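You operate a simulated robot arm through the tools that you are given. There is no shell and no other tool.

The job below is to be done with a simulated robot arm. You get a single attempt, and the scene is never put back.

TASK
Warm vial WN-6 at 40 C till its dye grains dissolve.
Fine: use the heating block; then turn its dial off, move the vial to pocket A1 of the orange rack and close the block lid; leave the other vial; spill next to nothing.

The check looks at the end state, three seconds after you hand in, the way a careful person would. Anything else that was tipped, shoved, dropped, spilled or broken makes it a failure. A push-on lid holds only when it is set on centred and level and pressed home; a screw cap is set on level and turned clockwise until tight.

THE ROBOT
A 7-joint arm with a two-finger parallel gripper, fixed in place. Base frame: the origin is on the floor under the middle of its stand, x ahead of it, y to its left, z up; the work surface is at about z = 0.755. Lengths are in m, angles in degrees, forces in N, time in s.
It reaches about 1.247 m from its shoulder. Its first joint turns from -132.0 to 132.0 degrees. Payload 3.91 kg.
Tool frame: the origin (TCP) lies between the finger pads and is the grasp point; the fingertips stand 0.03 m ahead of it; z points along the fingers, y is the line along which they close. The gripper opens to 0.11 m. The fingers are 0.02 m wide and 0.01 m thick; the gripper's body (0.048 by 0.112 m) begins 0.055 m behind the TCP.
Orientation is told as [roll, pitch, yaw] about the base's x, y, z axes, in that order, counted from this pose: with the fingers straight down and closing along the base's y, the tool's x points along the base's -x, its y along +y and its z along -z.

THE INTERFACE
- The arm moves only by the tool jog_arm. Its argument "plan" is a list of rows, each an object of numbers (a shift or turn left out is 0, a gripper value left out holds the last): "dx", "dy", "dz": the shift along the tool's x, y, z in m; "rx", "ry", "rz": the turn, a rotation vector about the tool's x, y, z in degrees; "fingers": the closure, from 0 (fully open) to 1 (shut). In form: [{"dx": .., "dy": .., "dz": .., "rx": .., "ry": .., "rz": .., "fingers": ..}, ...]. A call has 1 to 20 rows; each row is the pose to reach, as a shift and turn from the pose commanded when the call began, along the tool's axes at that moment. Each row takes 0.2 s and may step no farther than 0.05 m and 8.6 degrees from the row before; otherwise, or with a gripper value out of range, the whole call is refused. A pose out of reach is approached as far as the arm can. The call stops where the force on the tool passes 90 N (or 10 N more than at its start, if that is more) or the arm is blocked; 0.2 s more then pass. The fingers move at their own pace (about 0.108 m/s each) and stop on an object; they squeeze with about 32 N. The grip force told is the motor's: it shows also when the fingers shut on nothing. Time passes only in rows, and 0.2 s behind the last, so rows that repeat a pose let the fingers close. It gives the time, the measured TCP pose, the force on the tool (base axes), the opening and the grip force at its end, in the units of the frame above (readings bear some noise), with the torque about the TCP (base axes, N m) and any sound that the robot's microphone picked up, and new pictures: "views" is both (left out), scene, wrist or none.
- Cameras (640 x 400 px; columns grow to the right, rows downward): "scene" is fixed at [0.05, 0.6489, 1.4195]; the picture's right is [-0.41, -0.91, 0.00], its down [-0.72, 0.32, -0.62] and it looks along [0.57, -0.25, -0.78] (base axes); focal length 351 px, centre (320, 200). "wrist" rides on the gripper at [0.072, 0.017, -0.103] in the tool frame; the picture's right is [-0.23, 0.97, 0.00], its down [-0.76, -0.18, -0.62] and it looks along [-0.61, -0.14, 0.78] (tool axes); focal length 222 px, centre (320, 200). There is no depth. A picture from a camera that has moved, and an enlarged one, comes with that camera's place and axes in the base frame and with its lens.
- inspect(camera, box): a new picture of the part [left, top, right, bottom] of that camera's present view, enlarged. No time passes.
- sign_off(): hands the job in; it is judged then, once.

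Nothing tells you positions but the pictures and the camera data. Unless the task says otherwise, let go and move clear before handing in.

The tools are called after "Call:" as a command line: name --argument value ..., lists and objects as JSON in quotes. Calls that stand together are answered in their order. jog_arm: Moves the arm, as the interface text tells. Its arguments: {"type":"object","properties":{"plan":{"type":"array","items":{"type":"object","properties":{"dx":{"type":"number"},"dy":{"type":"number"},"dz":{"type":"number"},"rx":{"type":"number"},"ry":{"type":"number"},"rz":{"type":"number"},"fingers":{"type":"number"}}}},"views":{"type":"string","enum":["both","scene","wrist","none"]}},"required":["plan"]} The other tools are called the same way: inspect (camera, box) takes an enlarged picture of a part of a camera's view; sign_off () hands the job in.

At the start:

```text
t: 0.0
ee_pos: [0.4019, 0.6022, 1.0918]
orientation: [-0.1, 0.0, 0.0]
ft_force: [-0.7, -0.4, 0.4]
wrist_torque: [-0.01, 0.01, 0.04]
finger_gap: 0.1102
gripper_force: 0.0
```

scene: 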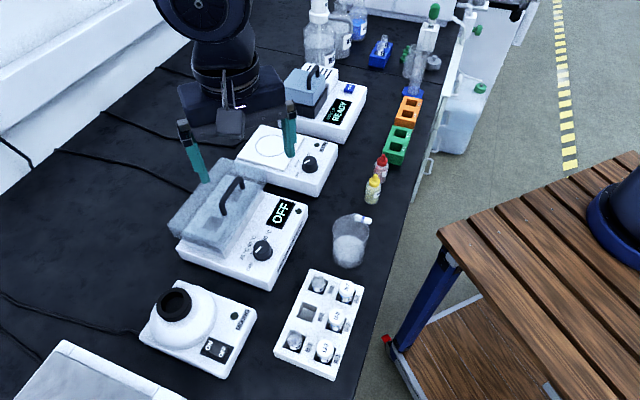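
wrist: 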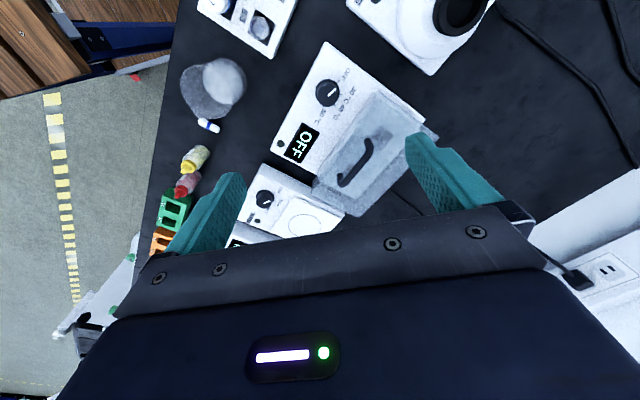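

I see a bench with a heating block (lid with handle, dial, OFF display), a tray with vials, orange and green racks, and other devices. I'll take enlarged looks before moving.

Call:
inspect --camera "scene" --box '[160, 150, 320, 300]'

Call:
inspect --camera "scene" --box '[260, 260, 380, 390]'

Call:
inspect --camera "scene" --box '[360, 80, 450, 170]'

Call:
inspect --camera "scene" --box '[230, 50, 380, 200]'

Call:
inspect --camera "wrist" --box '[180, 0, 440, 250]'

```text
2.67 times, centred on (240, 225) of scene
camera zoom: at [0.05, 0.6489, 1.4195], right [-0.41, -0.91, 0.0], down [-0.72, 0.32, -0.62], along [0.57, -0.25, -0.78], focal length 937 px, centre (533, 133)
```

zoom: 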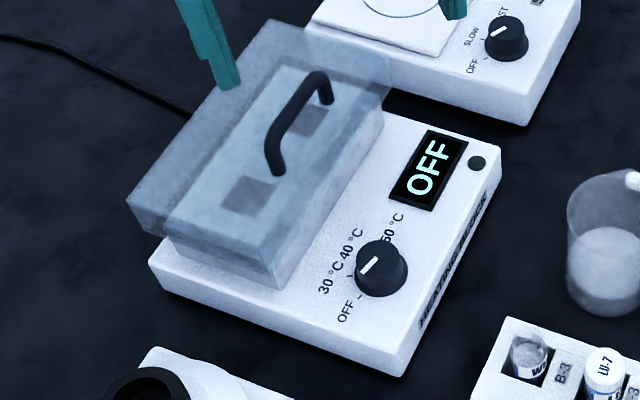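

```text
3.08 times, centred on (320, 325) of scene
camera zoom: at [0.05, 0.6489, 1.4195], right [-0.41, -0.91, 0.0], down [-0.72, 0.32, -0.62], along [0.57, -0.25, -0.78], focal length 1081 px, centre (320, -185)
```

zoom: 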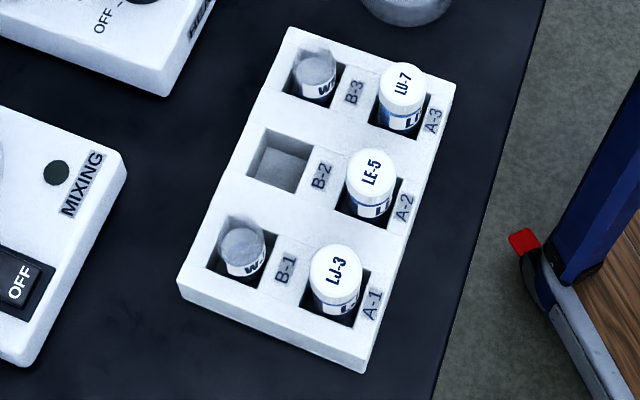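

```text
4.44 times, centred on (405, 125) of scene
camera zoom: at [0.05, 0.6489, 1.4195], right [-0.41, -0.91, 0.0], down [-0.72, 0.32, -0.62], along [0.57, -0.25, -0.78], focal length 1562 px, centre (-58, 533)
```

zoom: 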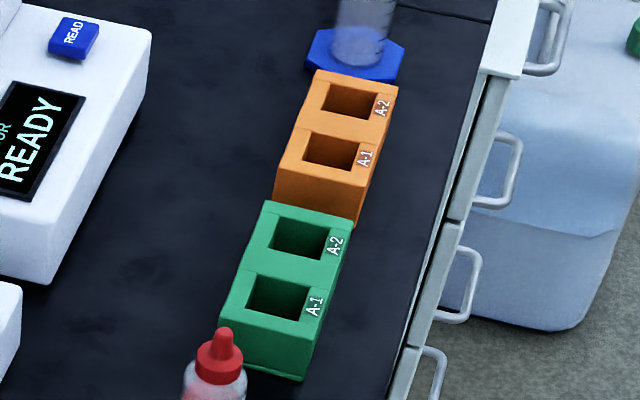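

```text
2.67 times, centred on (305, 125) of scene
camera zoom: at [0.05, 0.6489, 1.4195], right [-0.41, -0.91, 0.0], down [-0.72, 0.32, -0.62], along [0.57, -0.25, -0.78], focal length 937 px, centre (360, 400)
```

zoom: 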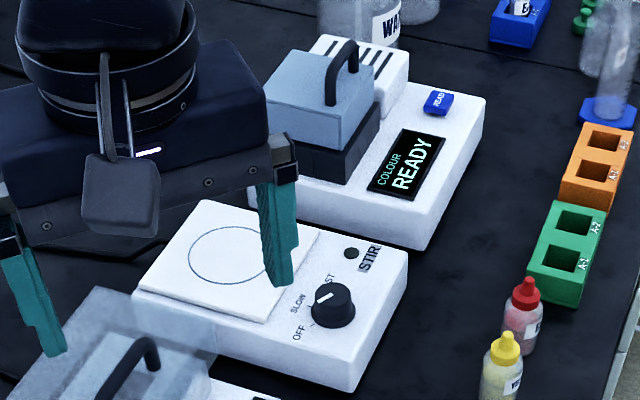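

```text
1.60 times, centred on (310, 125) of wrist
camera zoom: at [0.3304, 0.6192, 1.1943], right [0.23, 0.97, 0.0], down [0.76, -0.18, 0.62], along [0.61, -0.14, -0.78], focal length 355 px, centre (336, 320)
```

zoom: 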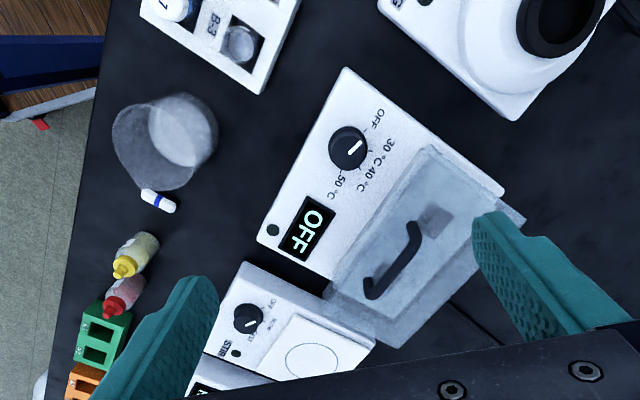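

Two open-looking vials with "W.." labels sit in B-1 and B-3 of the white tray. I'll zoom further to read the labels and the dial.

Call:
inspect --camera "scene" --box '[305, 265, 335, 285]'

Call:
inspect --camera "scene" --box '[288, 335, 318, 355]'

Call:
inspect --camera "scene" --box '[235, 225, 285, 275]'

Call:
inspect --camera "wrist" --box '[240, 0, 300, 40]'

Call:
inspect --camera "wrist" --box '[180, 50, 250, 140]'

```text
16.00 times, centred on (320, 275) of scene
camera zoom: at [0.05, 0.6489, 1.4195], right [-0.41, -0.91, 0.0], down [-0.72, 0.32, -0.62], along [0.57, -0.25, -0.78], focal length 5622 px, centre (320, -1000)
```

zoom: 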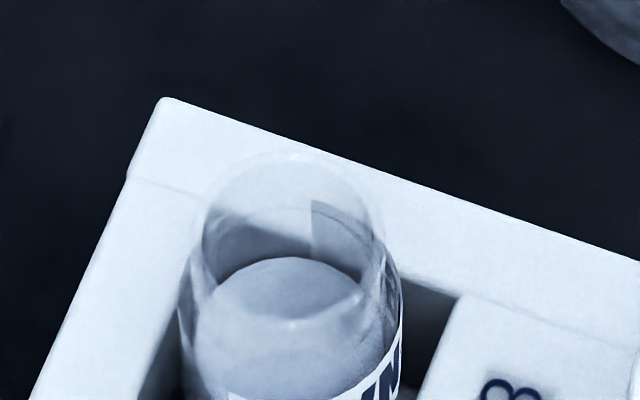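

```text
16.00 times, centred on (303, 345) of scene
camera zoom: at [0.05, 0.6489, 1.4195], right [-0.41, -0.91, 0.0], down [-0.72, 0.32, -0.62], along [0.57, -0.25, -0.78], focal length 5622 px, centre (592, -2120)
```

zoom: 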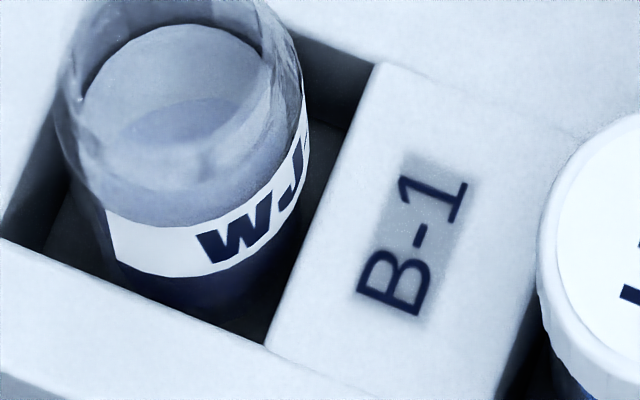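

```text
8.00 times, centred on (260, 250) of scene
camera zoom: at [0.05, 0.6489, 1.4195], right [-0.41, -0.91, 0.0], down [-0.72, 0.32, -0.62], along [0.57, -0.25, -0.78], focal length 2811 px, centre (800, -200)
```

zoom: 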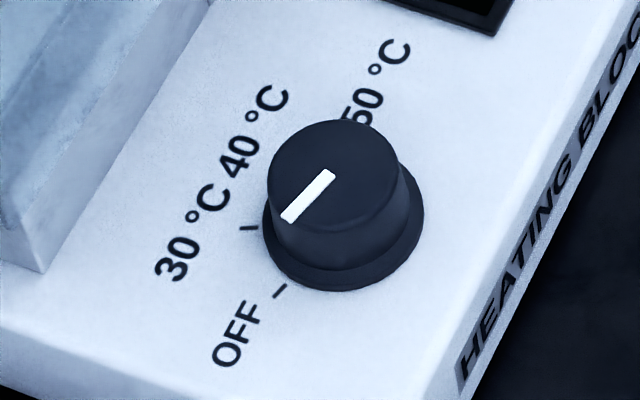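

```text
10.00 times, centred on (270, 20) of wrist
camera zoom: at [0.3304, 0.6192, 1.1943], right [0.23, 0.97, 0.0], down [0.76, -0.18, 0.62], along [0.61, -0.14, -0.78], focal length 2221 px, centre (820, 2000)
```

zoom: 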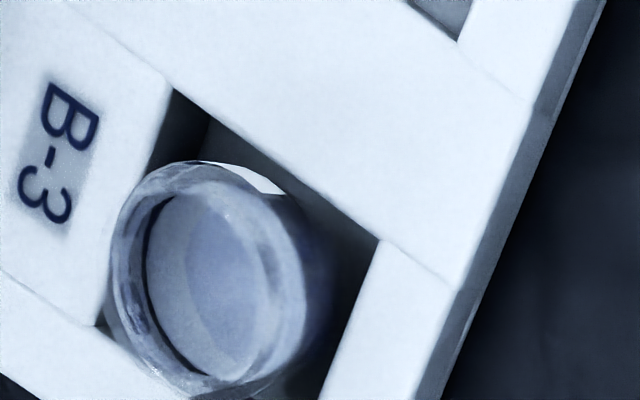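

```text
4.44 times, centred on (215, 95) of wrist
camera zoom: at [0.3304, 0.6192, 1.1943], right [0.23, 0.97, 0.0], down [0.76, -0.18, 0.62], along [0.61, -0.14, -0.78], focal length 987 px, centre (787, 667)
```

zoom: 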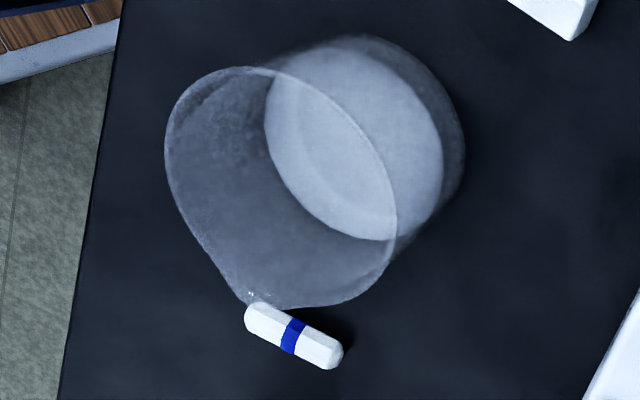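

B-1 reads "WJ", B-3 reads "WN". I'll confirm that label and look through the transparent lid at the block pockets.

Call:
inspect --camera "scene" --box '[310, 270, 340, 295]'

Call:
inspect --camera "scene" --box '[200, 170, 280, 250]'

Call:
inspect --camera "wrist" --box '[310, 100, 440, 220]'

Call:
inspect --camera "wrist" --box '[300, 60, 360, 120]'

Call:
inspect --camera "scene" --box '[390, 90, 430, 130]'

```text
16.00 times, centred on (325, 282) of scene
camera zoom: at [0.05, 0.6489, 1.4195], right [-0.41, -0.91, 0.0], down [-0.72, 0.32, -0.62], along [0.57, -0.25, -0.78], focal length 5622 px, centre (240, -1120)
```

zoom: 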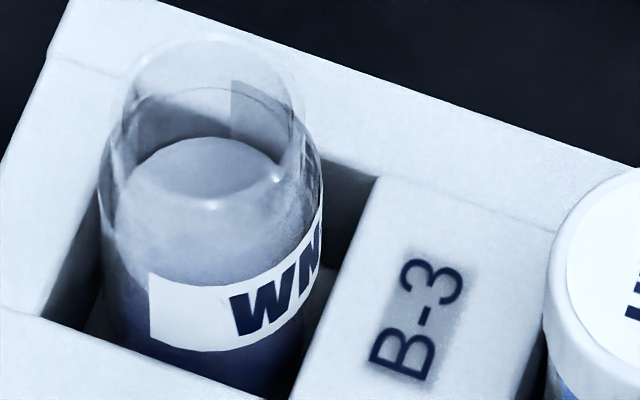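

```text
5.00 times, centred on (240, 210) of scene
camera zoom: at [0.05, 0.6489, 1.4195], right [-0.41, -0.91, 0.0], down [-0.72, 0.32, -0.62], along [0.57, -0.25, -0.78], focal length 1757 px, centre (720, 150)
```

zoom: 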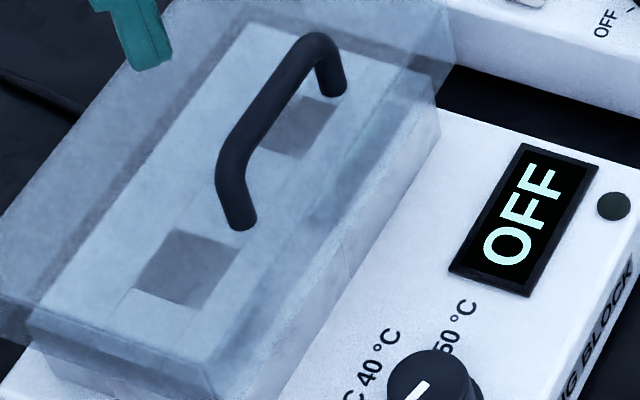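

```text
3.33 times, centred on (375, 160) of wrist
camera zoom: at [0.3304, 0.6192, 1.1943], right [0.23, 0.97, 0.0], down [0.76, -0.18, 0.62], along [0.61, -0.14, -0.78], focal length 740 px, centre (137, 333)
```

zoom: 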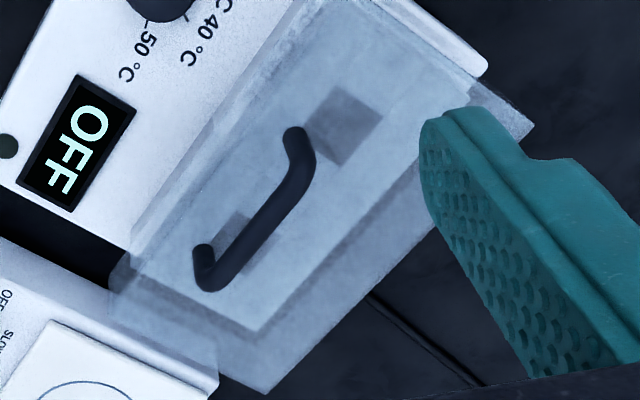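

```text
6.67 times, centred on (330, 90) of wrist
camera zoom: at [0.3304, 0.6192, 1.1943], right [0.23, 0.97, 0.0], down [0.76, -0.18, 0.62], along [0.61, -0.14, -0.78], focal length 1481 px, centre (253, 933)
```

zoom: 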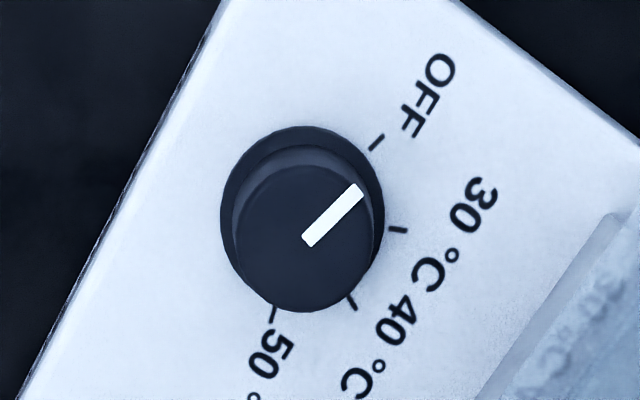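

```text
10.00 times, centred on (410, 110) of scene
camera zoom: at [0.05, 0.6489, 1.4195], right [-0.41, -0.91, 0.0], down [-0.72, 0.32, -0.62], along [0.57, -0.25, -0.78], focal length 3514 px, centre (-580, 1100)
```

zoom: 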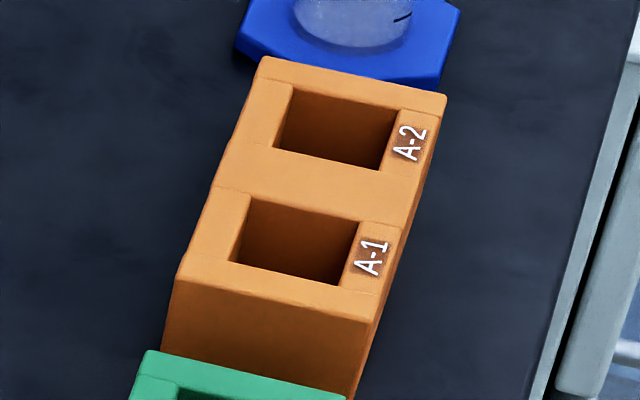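

WN vial is in B-3 (rim at roughly x=0.316, y=0.536, z=0.83), WJ vial in B-1. The dial top is near (0.416, 0.611, 0.832), the lid handle centre near (0.50, 0.63). I'll move the wrist camera back and over the tray for a closer look.

Call:
jog_arm --plan '[{"dx": 0.035, "dy": -0.013, "dz": 0.015}, {"dx": 0.07, "dy": -0.025, "dz": 0.03}, {"dx": 0.105, "dy": -0.038, "dz": 0.045}, {"dx": 0.14, "dy": -0.05, "dz": 0.06}, {"dx": 0.175, "dy": -0.063, "dz": 0.075}, {"dx": 0.21, "dy": -0.076, "dz": 0.09}]'

```text
t: 1.4
ee_pos: [0.192, 0.5246, 1.0018]
orientation: [0.0, -0.1, -0.1]
ft_force: [0.9, 0.3, 0.6]
wrist_torque: [0.03, 0.0, -0.03]
finger_gap: 0.1099
gripper_force: 0.1
camera wrist: at [0.1195, 0.543, 1.105], right [0.23, 0.97, 0.0], down [0.76, -0.18, 0.62], along [0.61, -0.14, -0.78], focal length 222 px, centre (320, 200)
```

scene: 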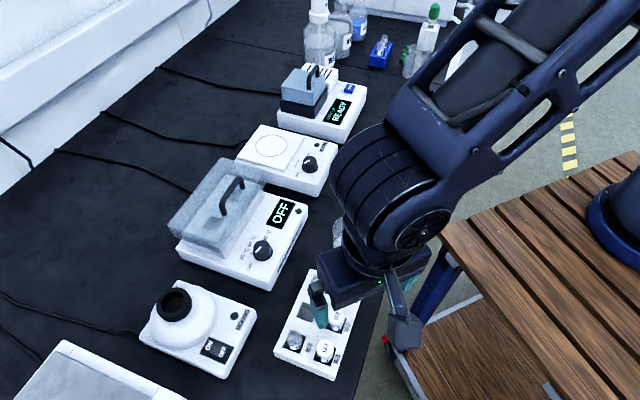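
wrist: 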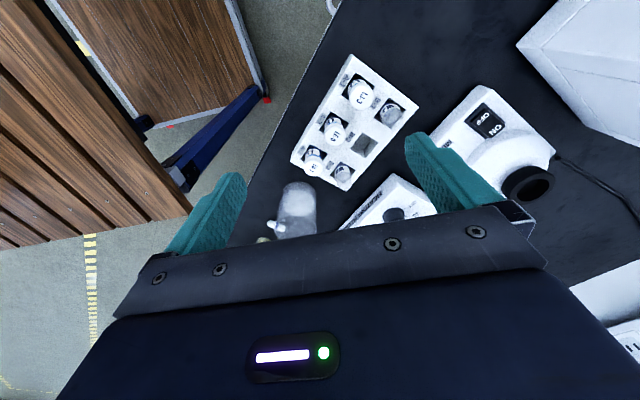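

Call:
inspect --camera "wrist" --box '[280, 50, 440, 200]'

Call:
inspect --camera "wrist" --box '[325, 155, 365, 190]'

Call:
inspect --camera "scene" --box '[160, 140, 320, 300]'

```text
2.67 times, centred on (360, 125) of wrist
camera zoom: at [0.1195, 0.543, 1.105], right [0.23, 0.97, 0.0], down [0.76, -0.18, 0.62], along [0.61, -0.14, -0.78], focal length 592 px, centre (213, 400)
```

zoom: 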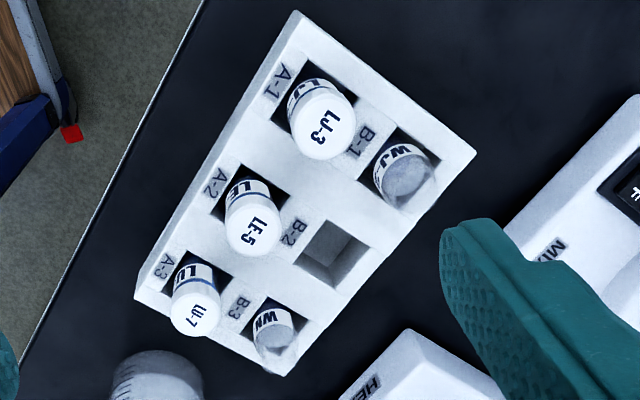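

```text
11.43 times, centred on (345, 172) of wrist
camera zoom: at [0.1195, 0.543, 1.105], right [0.23, 0.97, 0.0], down [0.76, -0.18, 0.62], along [0.61, -0.14, -0.78], focal length 2538 px, centre (34, 514)
```

zoom: 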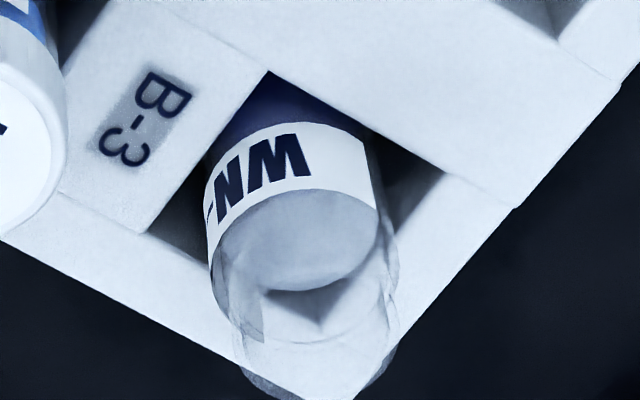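

```text
2.50 times, centred on (240, 220) of scene
camera zoom: at [0.05, 0.6489, 1.4195], right [-0.41, -0.91, 0.0], down [-0.72, 0.32, -0.62], along [0.57, -0.25, -0.78], focal length 878 px, centre (520, 150)
```

zoom: 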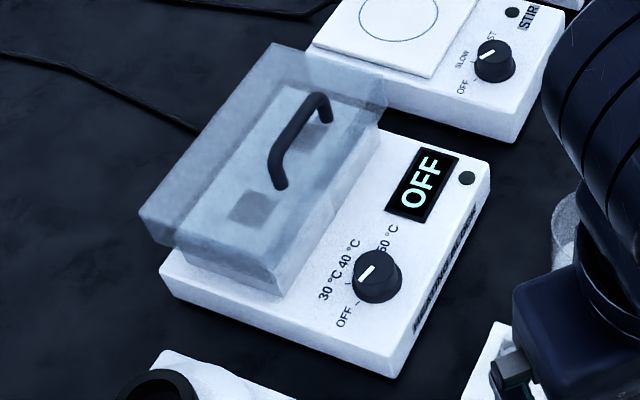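

The WN label is confirmed in B-3. Next I'll move the wrist camera to the back-left of the heating block, turned to the handle's heading, to see whether the lid is hinged.

Call:
jog_arm --plan '[{"dx": -0.028, "dy": 0.028, "dz": -0.015, "rz": 5.25}, {"dx": -0.056, "dy": 0.056, "dz": -0.03, "rz": 10.5}, {"dx": -0.084, "dy": 0.084, "dz": -0.04, "rz": 15.75}, {"dx": -0.112, "dy": 0.112, "dz": -0.05, "rz": 21}, {"dx": -0.14, "dy": 0.14, "dz": -0.05, "rz": 26.25}, {"dx": -0.168, "dy": 0.168, "dz": -0.05, "rz": 31.5}, {"dx": -0.196, "dy": 0.196, "dz": -0.05, "rz": 36.75}, {"dx": -0.224, "dy": 0.223, "dz": -0.05, "rz": 42}]'

```text
t: 3.2
ee_pos: [0.415, 0.7485, 1.0538]
orientation: [0.1, 0.0, -42.1]
ft_force: [0.2, 0.1, -0.3]
wrist_torque: [0.0, 0.01, 0.0]
finger_gap: 0.1098
gripper_force: 0.1
camera wrist: at [0.3717, 0.8097, 1.1556], right [0.82, 0.57, 0.0], down [0.45, -0.64, 0.62], along [0.36, -0.51, -0.78], focal length 222 px, centre (320, 200)
```

scene: 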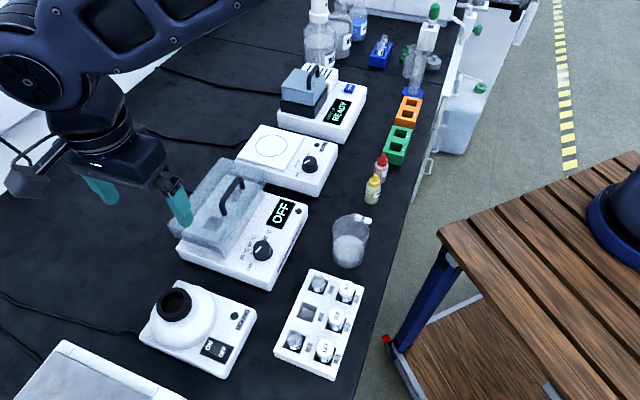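
wrist: 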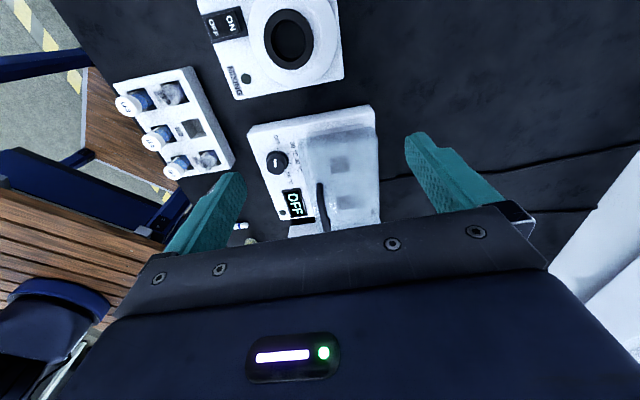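

Call:
inspect --camera "wrist" --box '[235, 95, 395, 245]'

Call:
inspect --camera "wrist" --box '[290, 120, 390, 210]'

```text
2.67 times, centred on (315, 170) of wrist
camera zoom: at [0.3717, 0.8097, 1.1556], right [0.82, 0.57, 0.0], down [0.45, -0.64, 0.62], along [0.36, -0.51, -0.78], focal length 592 px, centre (333, 280)
```

zoom: 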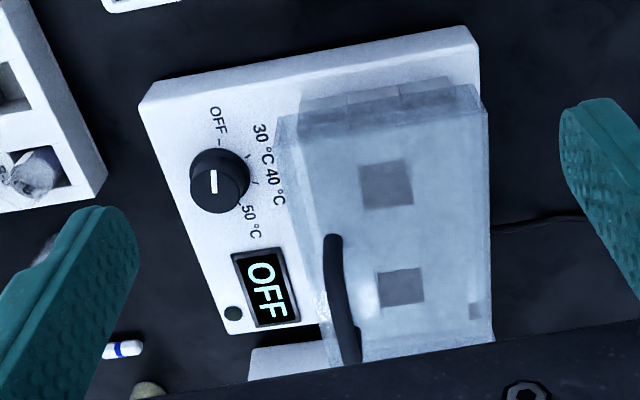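

```text
4.44 times, centred on (340, 165) of wrist
camera zoom: at [0.3717, 0.8097, 1.1556], right [0.82, 0.57, 0.0], down [0.45, -0.64, 0.62], along [0.36, -0.51, -0.78], focal length 987 px, centre (231, 356)
```

zoom: 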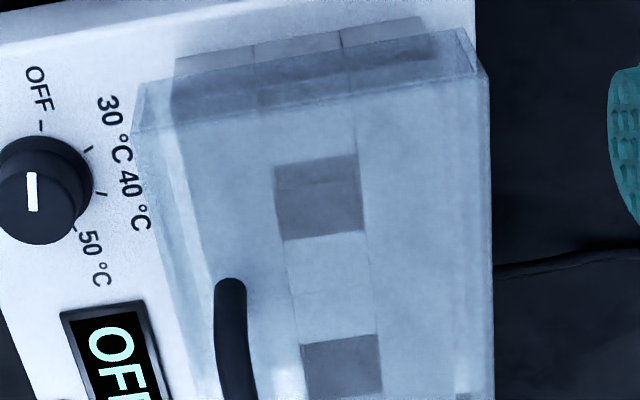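

The handle is offset toward the dial side, which hints at a lid hinged at its back edge. I'll shift the camera behind the back edge to check.

Call:
jog_arm --plan '[{"dx": 0.016, "dy": 0.045}, {"dx": 0.032, "dy": 0.09}, {"dx": 0.048, "dy": 0.135}, {"dx": 0.06, "dy": 0.16}]'

```text
t: 4.2
ee_pos: [0.4738, 0.8869, 1.0532]
orientation: [0.0, 0.0, -42.0]
ft_force: [-0.1, 0.8, 0.0]
wrist_torque: [0.02, -0.01, -0.01]
finger_gap: 0.11
gripper_force: 0.0
out of reach, approached as far as the arm can: row 4
camera wrist: at [0.431, 0.9485, 1.1554], right [0.82, 0.57, 0.0], down [0.45, -0.64, 0.62], along [0.36, -0.51, -0.78], focal length 222 px, centre (320, 200)
```

scene: 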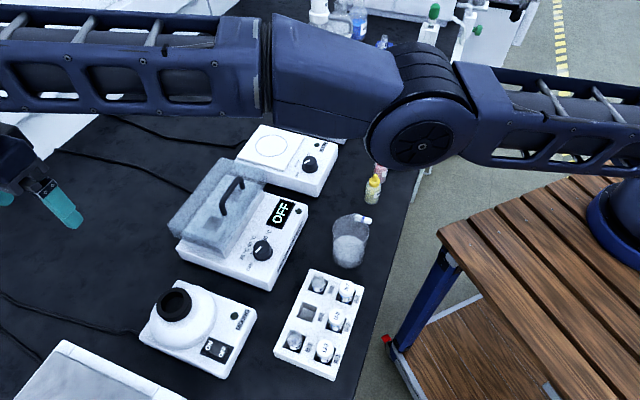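
wrist: 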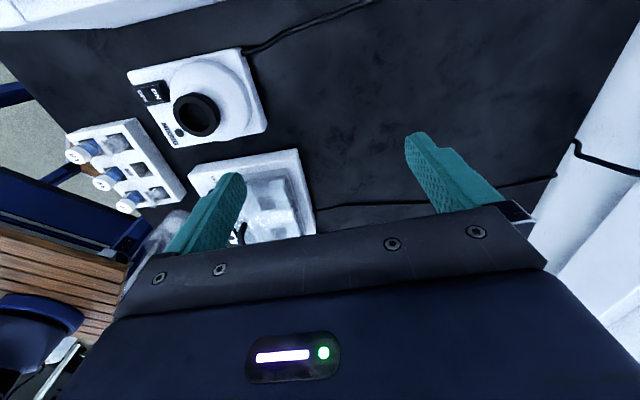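

Call:
inspect --camera "wrist" --box '[230, 145, 330, 245]'

Call:
inspect --camera "wrist" --box '[270, 170, 320, 240]'

```text
4.00 times, centred on (280, 195) of wrist
camera zoom: at [0.431, 0.9485, 1.1554], right [0.82, 0.57, 0.0], down [0.45, -0.64, 0.62], along [0.36, -0.51, -0.78], focal length 888 px, centre (480, 220)
```

zoom: 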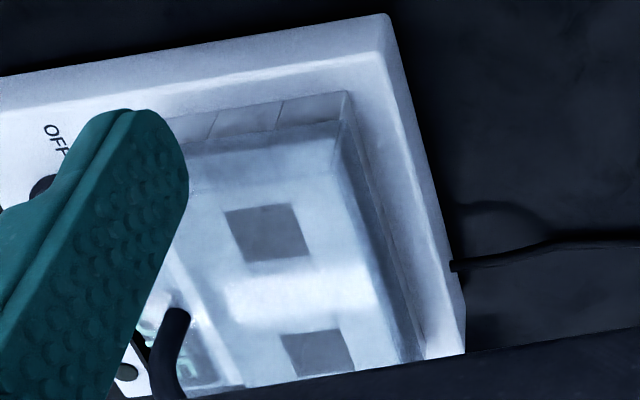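

```text
5.71 times, centred on (295, 205) of wrist
camera zoom: at [0.431, 0.9485, 1.1554], right [0.82, 0.57, 0.0], down [0.45, -0.64, 0.62], along [0.36, -0.51, -0.78], focal length 1269 px, centre (463, 171)
```

zoom: 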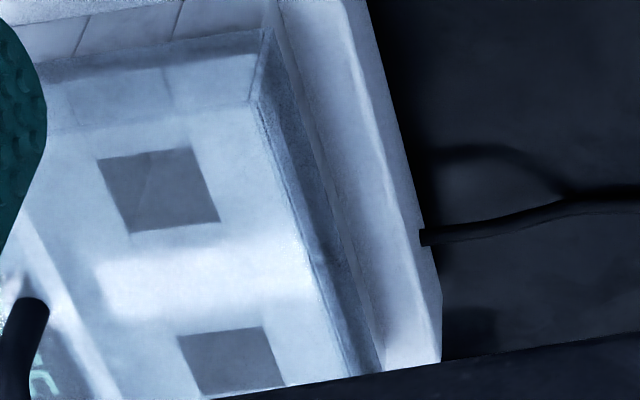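

The lid outline comes out as about 0.19 x 0.10 m, with the handle 15 mm from the front edge, so it is almost certainly hinged along the back. I'll zoom the scene camera to find the lid's rim and hinge line.

Call:
inspect --camera "scene" --box '[160, 195, 240, 265]'

Call:
inspect --camera "scene" --box '[210, 145, 290, 215]'

Call:
inspect --camera "scene" --box '[160, 150, 280, 250]'

```text
5.71 times, centred on (200, 230) of scene
camera zoom: at [0.05, 0.6489, 1.4195], right [-0.41, -0.91, 0.0], down [-0.72, 0.32, -0.62], along [0.57, -0.25, -0.78], focal length 2008 px, centre (1006, 29)
```

zoom: 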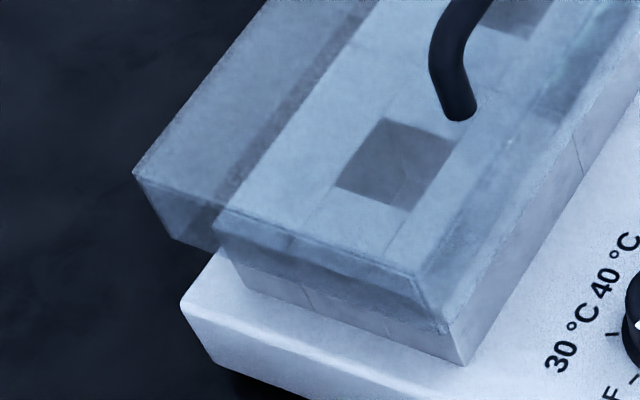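

```text
5.71 times, centred on (250, 180) of scene
camera zoom: at [0.05, 0.6489, 1.4195], right [-0.41, -0.91, 0.0], down [-0.72, 0.32, -0.62], along [0.57, -0.25, -0.78], focal length 2008 px, centre (720, 314)
```

zoom: 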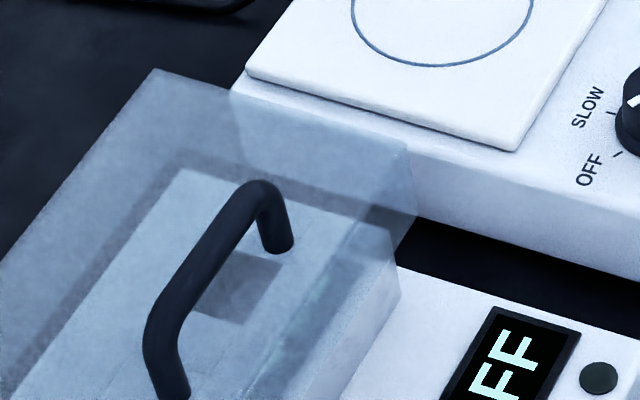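

```text
4.00 times, centred on (220, 200) of scene
camera zoom: at [0.05, 0.6489, 1.4195], right [-0.41, -0.91, 0.0], down [-0.72, 0.32, -0.62], along [0.57, -0.25, -0.78], focal length 1406 px, centre (720, 200)
```

zoom: 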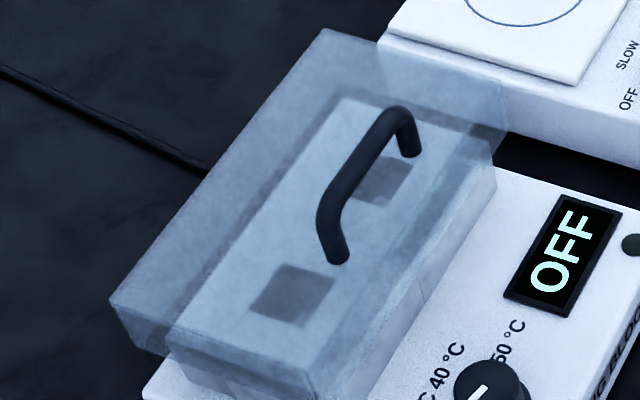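

The lid is a 40 mm tall clear shell (z about 0.847 to 0.886), hinge line at its back, handle bar near z=0.918 parallel to the -45° direction. I'll move over the handle with the fingers set to close across the bar and check alignment.

Call:
jog_arm --plan '[{"dx": -0.032, "dy": -0.028, "rz": 0.5}, {"dx": -0.064, "dy": -0.057, "rz": 1}, {"dx": -0.096, "dy": -0.086, "rz": 1.5}, {"dx": -0.128, "dy": -0.114, "rz": 2}, {"dx": -0.16, "dy": -0.143, "rz": 2.5}, {"dx": -0.1913, "dy": -0.1714, "rz": 3}, {"dx": -0.1913, "dy": -0.1714, "rz": 3}]'

```text
t: 5.8
ee_pos: [0.5039, 0.6357, 1.0509]
orientation: [0.0, 0.0, -45.0]
ft_force: [-0.2, 0.0, 0.1]
wrist_torque: [0.01, -0.04, 0.0]
finger_gap: 0.1097
gripper_force: 0.1
camera wrist: at [0.4646, 0.6987, 1.1534], right [0.85, 0.53, 0.0], down [0.41, -0.66, 0.62], along [0.33, -0.53, -0.78], focal length 222 px, centre (320, 200)
```

scene: 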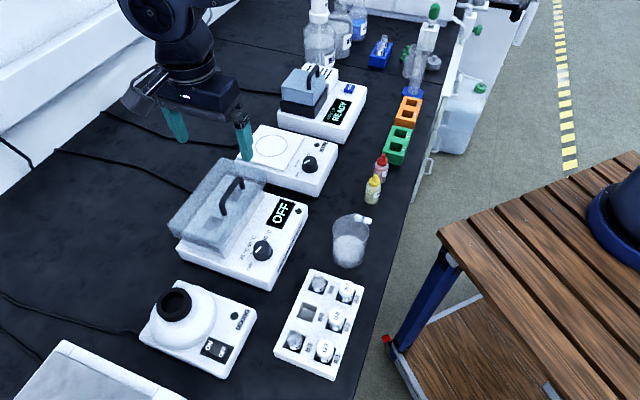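
wrist: 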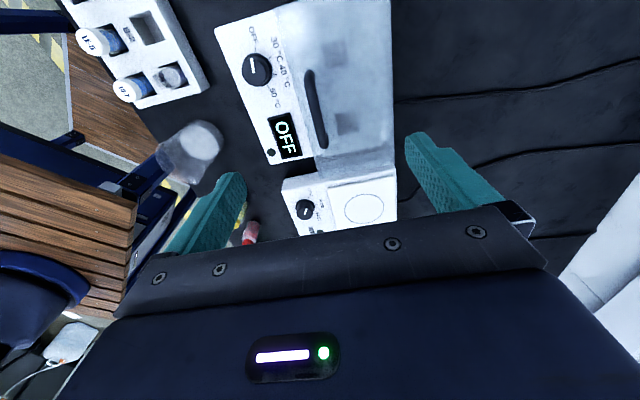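

Call:
inspect --camera "wrist" --box '[270, 40, 370, 160]'

Call:
inspect --camera "wrist" --box '[370, 60, 410, 120]'

Call:
inspect --camera "wrist" --box '[110, 0, 220, 110]'

```text
3.33 times, centred on (320, 100) of wrist
camera zoom: at [0.4646, 0.6987, 1.1534], right [0.85, 0.53, 0.0], down [0.41, -0.66, 0.62], along [0.33, -0.53, -0.78], focal length 740 px, centre (320, 533)
```

zoom: 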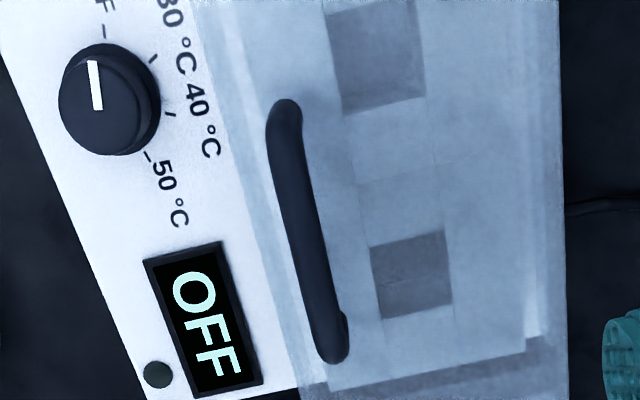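

```text
6.67 times, centred on (390, 90) of wrist
camera zoom: at [0.4646, 0.6987, 1.1534], right [0.85, 0.53, 0.0], down [0.41, -0.66, 0.62], along [0.33, -0.53, -0.78], focal length 1481 px, centre (-147, 933)
```

zoom: 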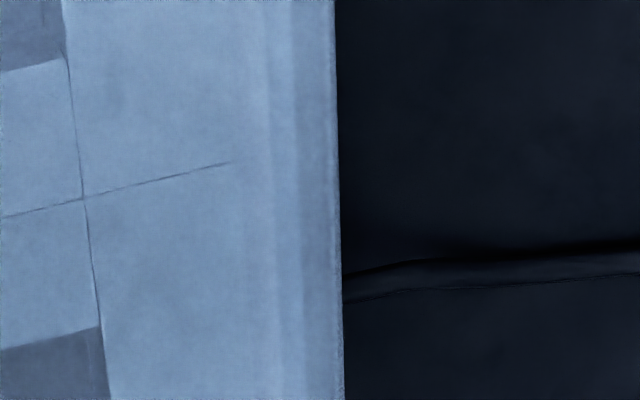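

```text
3.64 times, centred on (165, 55) of wrist
camera zoom: at [0.4646, 0.6987, 1.1534], right [0.85, 0.53, 0.0], down [0.41, -0.66, 0.62], along [0.33, -0.53, -0.78], focal length 808 px, centre (884, 727)
```

zoom: 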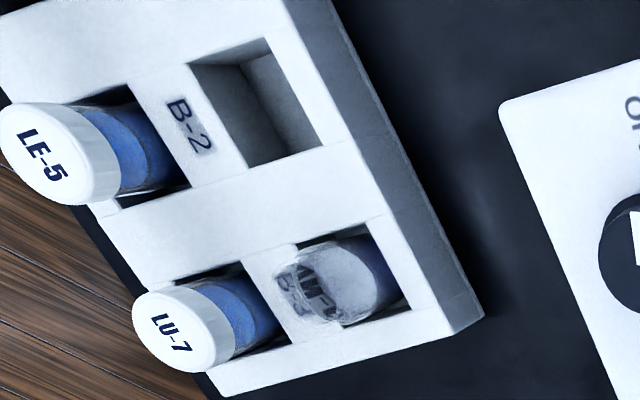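

The bar lies at b=0.804 along the -45° line, as computed. I'll descend to straddle the bar with the fingertips about 12 mm below its centre, partly closing.

Call:
jog_arm --plan '[{"dx": 0.0033, "dy": -0.0022, "dz": 0.03, "fingers": 0.3}, {"dx": 0.0033, "dy": -0.0022, "dz": 0.06, "fingers": 0.6}, {"dx": 0.0033, "dy": -0.0022, "dz": 0.09, "fingers": 0.7}, {"dx": 0.0033, "dy": -0.0022, "dz": 0.105, "fingers": 0.7}, {"dx": 0.0033, "dy": -0.0022, "dz": 0.115, "fingers": 0.7}]'

```text
t: 7.0
ee_pos: [0.4999, 0.6337, 0.9383]
orientation: [0.1, -0.1, -45.1]
ft_force: [-0.3, 0.8, 0.8]
wrist_torque: [0.02, 0.04, 0.03]
finger_gap: 0.0327
gripper_force: 0.2
camera wrist: at [0.4596, 0.6977, 1.0399], right [0.85, 0.53, 0.0], down [0.41, -0.66, 0.62], along [0.33, -0.53, -0.78], focal length 222 px, centre (320, 200)
```

scene: 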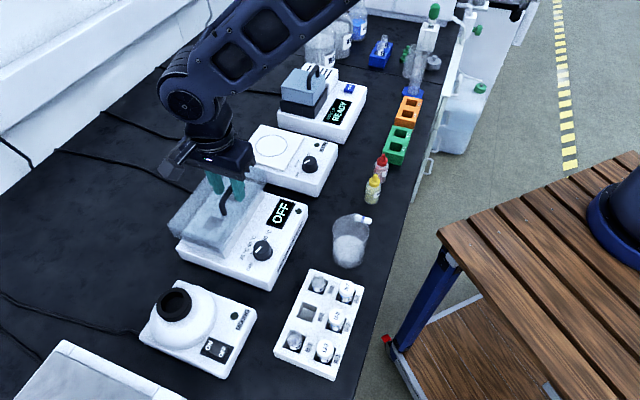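
wrist: 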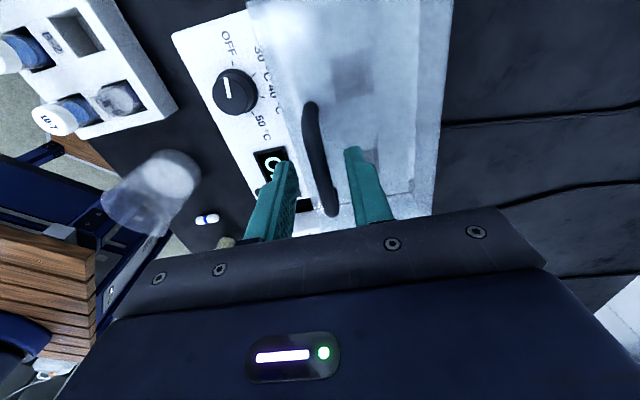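

Call:
inspect --camera "wrist" --box '[240, 90, 400, 250]'

Call:
inspect --camera "scene" --box '[170, 140, 270, 240]'

```text
2.50 times, centred on (320, 170) of wrist
camera zoom: at [0.4596, 0.6977, 1.0399], right [0.85, 0.53, 0.0], down [0.41, -0.66, 0.62], along [0.33, -0.53, -0.78], focal length 555 px, centre (320, 275)
```

zoom: 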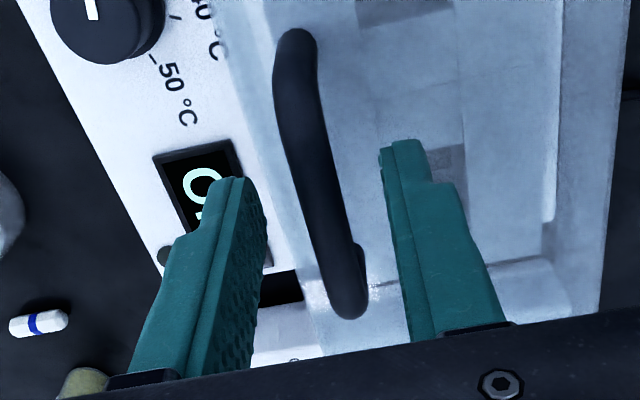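

```text
4.00 times, centred on (220, 190) of scene
camera zoom: at [0.05, 0.6489, 1.4195], right [-0.41, -0.91, 0.0], down [-0.72, 0.32, -0.62], along [0.57, -0.25, -0.78], focal length 1406 px, centre (720, 240)
```

zoom: 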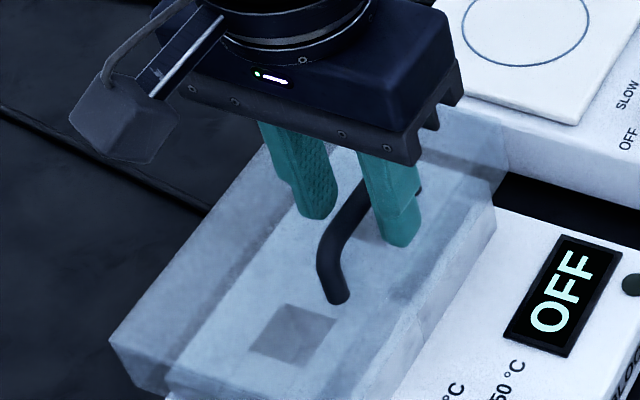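

The fingers straddle the bar nearly centred. I'll close on it.

Call:
jog_arm --plan '[{"dy": 0.0015, "fingers": 0.7}, {"dy": 0.0015, "fingers": 0.85}, {"dy": 0.0015, "fingers": 1.0}, {"dy": 0.0015, "fingers": 1.0}]' --views "wrist"

```text
t: 8.0
ee_pos: [0.5004, 0.6356, 0.9375]
orientation: [-0.1, 0.0, -45.0]
ft_force: [-1.0, -0.8, 0.6]
wrist_torque: [-0.05, -0.01, -0.01]
finger_gap: 0.0105
gripper_force: 44.7
camera wrist: at [0.4606, 0.6988, 1.04], right [0.85, 0.53, 0.0], down [0.41, -0.66, 0.62], along [0.33, -0.53, -0.78], focal length 222 px, centre (320, 200)
```

wrist: 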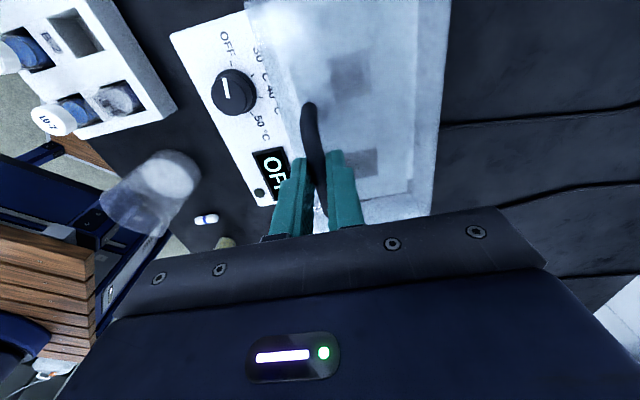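

Gripped the 10.5 mm bar with no side load. Now a small trial arc (10° about the presumed back hinge) while watching forces.

Call:
jog_arm --plan '[{"dy": 0.0033, "dz": -0.0036}, {"dy": 0.0067, "dz": -0.0071}, {"dy": 0.01, "dz": -0.0104}, {"dy": 0.0135, "dz": -0.0136}]'

```text
t: 9.0
ee_pos: [0.5094, 0.6437, 0.9499]
orientation: [0.1, -0.1, -45.0]
ft_force: [-0.2, -9.1, 5.1]
wrist_torque: [-0.32, -0.07, -0.01]
finger_gap: 0.0103
gripper_force: 44.4
camera wrist: at [0.4696, 0.708, 1.0534], right [0.85, 0.53, 0.0], down [0.41, -0.66, 0.62], along [0.33, -0.53, -0.78], focal length 222 px, centre (320, 200)
```

scene: 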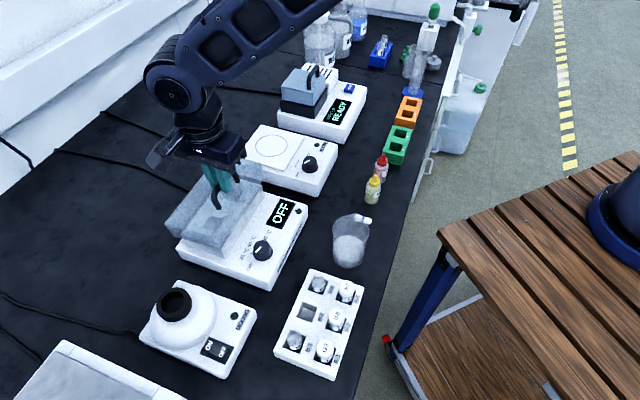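
wrist: 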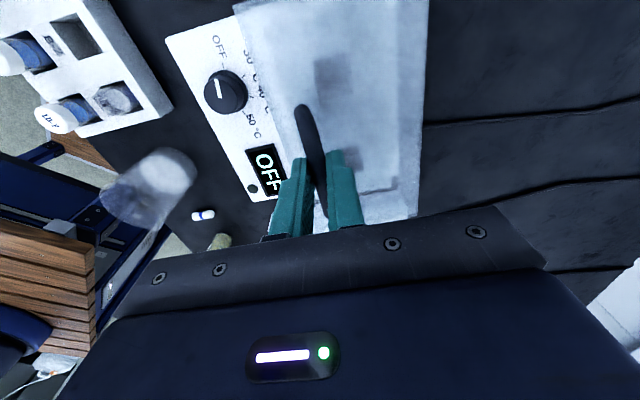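

Call:
inspect --camera "scene" --box '[155, 150, 275, 250]'

Call:
inspect --camera "wrist" --box '[200, 0, 440, 220]'

```text
4.00 times, centred on (215, 200) of scene
camera zoom: at [0.05, 0.6489, 1.4195], right [-0.41, -0.91, 0.0], down [-0.72, 0.32, -0.62], along [0.57, -0.25, -0.78], focal length 1406 px, centre (740, 200)
```

zoom: 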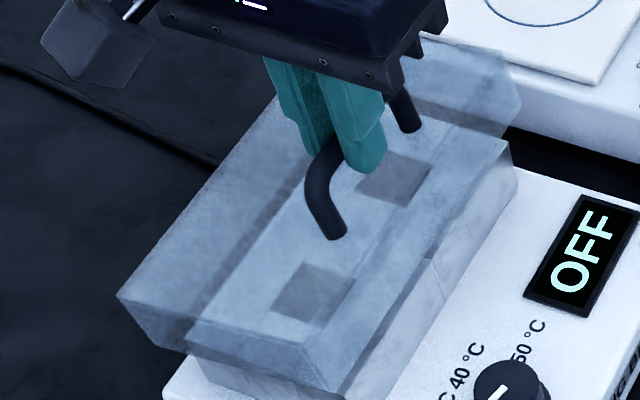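

```text
1.82 times, centred on (320, 110) of wrist
camera zoom: at [0.4696, 0.708, 1.0534], right [0.85, 0.53, 0.0], down [0.41, -0.66, 0.62], along [0.33, -0.53, -0.78], focal length 404 px, centre (320, 364)
```

zoom: 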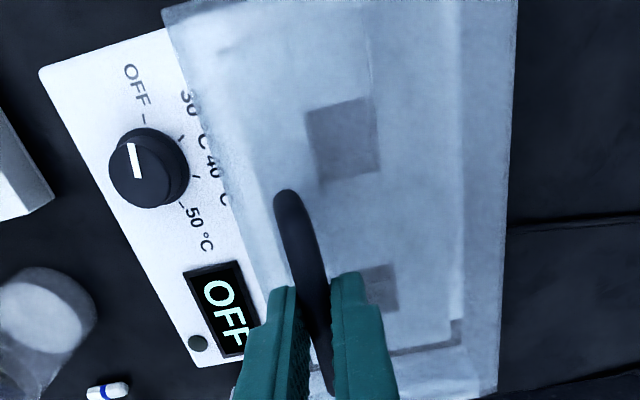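

The lid is indeed hinged at the back (its back corner stayed put, front rose). I'll continue the arc to 30°.

Call:
jog_arm --plan '[{"dy": 0.0037, "dz": -0.003}, {"dy": 0.0075, "dz": -0.0059}, {"dy": 0.0115, "dz": -0.0086}, {"dy": 0.0155, "dz": -0.0112}, {"dy": 0.0198, "dz": -0.0135}, {"dy": 0.024, "dz": -0.0156}, {"dy": 0.0284, "dz": -0.0176}, {"dy": 0.0328, "dz": -0.0194}]'

```text
t: 10.8
ee_pos: [0.5334, 0.6686, 0.9716]
orientation: [0.1, -0.1, -45.0]
ft_force: [7.3, -17.1, 13.2]
wrist_torque: [-0.47, -0.28, 0.04]
finger_gap: 0.0104
gripper_force: 44.7
camera wrist: at [0.4932, 0.7318, 1.0739], right [0.85, 0.53, 0.0], down [0.41, -0.67, 0.62], along [0.33, -0.53, -0.78], focal length 222 px, centre (320, 200)
```

scene: 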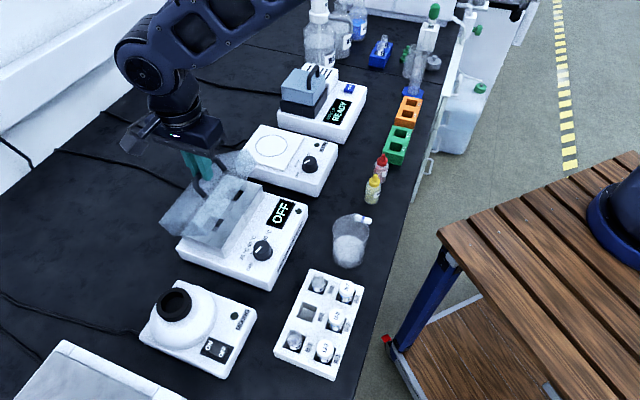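
wrist: 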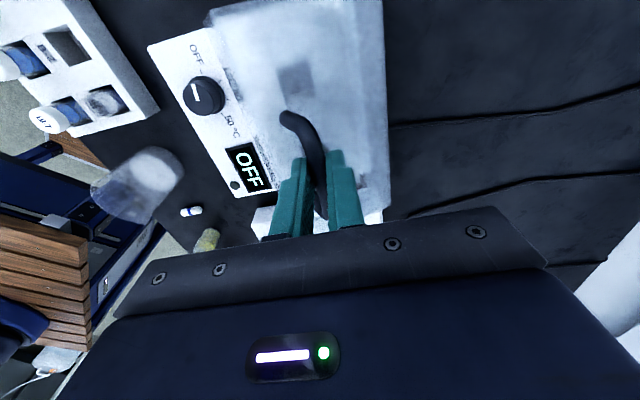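

The lid is open about 30°. There's a sideways load of about 17 N along the bar, so I'll test a 1 mm shift along the bar to relieve it before going on.

Call:
jog_arm --plan '[{"dx": -0.0005}, {"dx": -0.001}, {"dx": -0.001}]' --views "none"

```text
t: 11.6
ee_pos: [0.5324, 0.6671, 0.9706]
orientation: [0.2, 0.1, -45.0]
ft_force: [4.9, -12.6, 14.9]
wrist_torque: [-0.17, -0.05, -0.01]
finger_gap: 0.0103
gripper_force: 45.2
```

Call:
jog_arm --plan '[{"dx": -0.0008, "dz": -0.0005}, {"dx": -0.0015, "dz": -0.001}, {"dx": -0.0015, "dz": -0.001}]' --views "scene"

Call:
inspect --camera "scene" --box '[150, 140, 270, 260]'

```text
t: 12.4
ee_pos: [0.5327, 0.6681, 0.9716]
orientation: [0.0, 0.1, -45.1]
ft_force: [-5.0, 7.2, -6.1]
wrist_torque: [0.3, 0.39, -0.04]
finger_gap: 0.0104
gripper_force: 45.1
```

scene: 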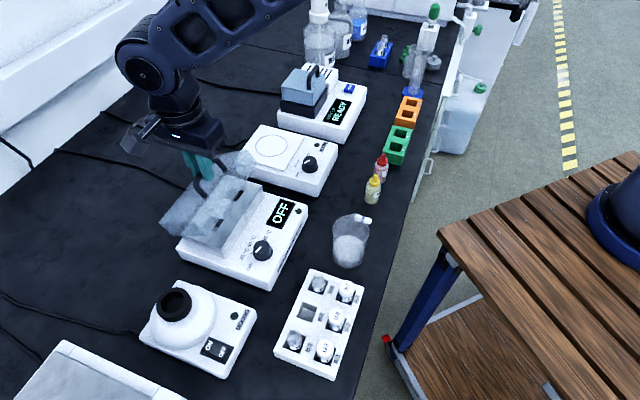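

```text
3.33 times, centred on (210, 200) of scene
camera zoom: at [0.05, 0.6489, 1.4195], right [-0.41, -0.91, 0.0], down [-0.72, 0.32, -0.62], along [0.57, -0.25, -0.78], focal length 1171 px, centre (687, 200)
```

zoom: 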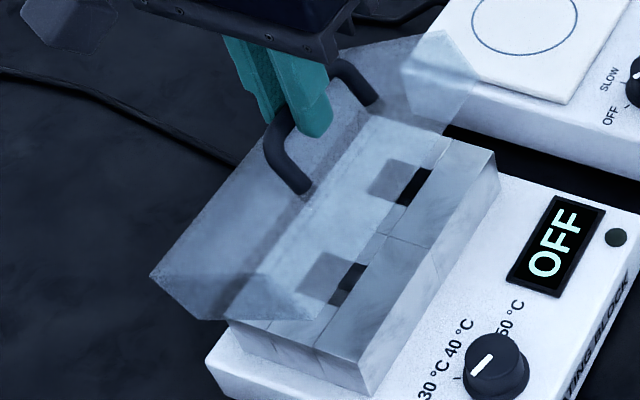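

Moving 1 mm up flipped the vertical force, so the true arc sits slightly higher and drifts a bit along the bar. I'll continue with a corrected arc to 50°.

Call:
jog_arm --plan '[{"dx": 0.0003, "dy": 0.0048, "dz": -0.0016}, {"dx": 0.0003, "dy": 0.0096, "dz": -0.0032}, {"dx": 0.0001, "dy": 0.0143, "dz": -0.0044}, {"dx": -0.0001, "dy": 0.0191, "dz": -0.0055}, {"dx": -0.0003, "dy": 0.0239, "dz": -0.0063}, {"dx": -0.0005, "dy": 0.0287, "dz": -0.007}, {"dx": -0.0007, "dy": 0.0335, "dz": -0.0073}, {"dx": -0.0009, "dy": 0.0384, "dz": -0.0076}, {"dx": -0.0009, "dy": 0.0384, "dz": -0.0076}]' --views "scene"

```text
t: 14.4
ee_pos: [0.5602, 0.693, 0.9797]
orientation: [0.1, -0.1, -45.1]
ft_force: [-20.2, 20.7, 8.0]
wrist_torque: [0.61, 0.52, -0.03]
finger_gap: 0.0102
gripper_force: 44.6
```

scene: 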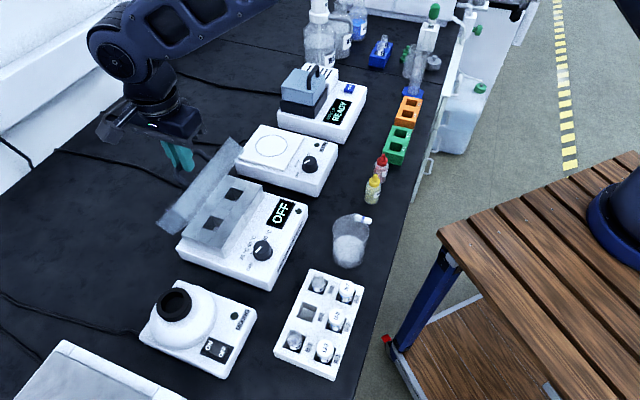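

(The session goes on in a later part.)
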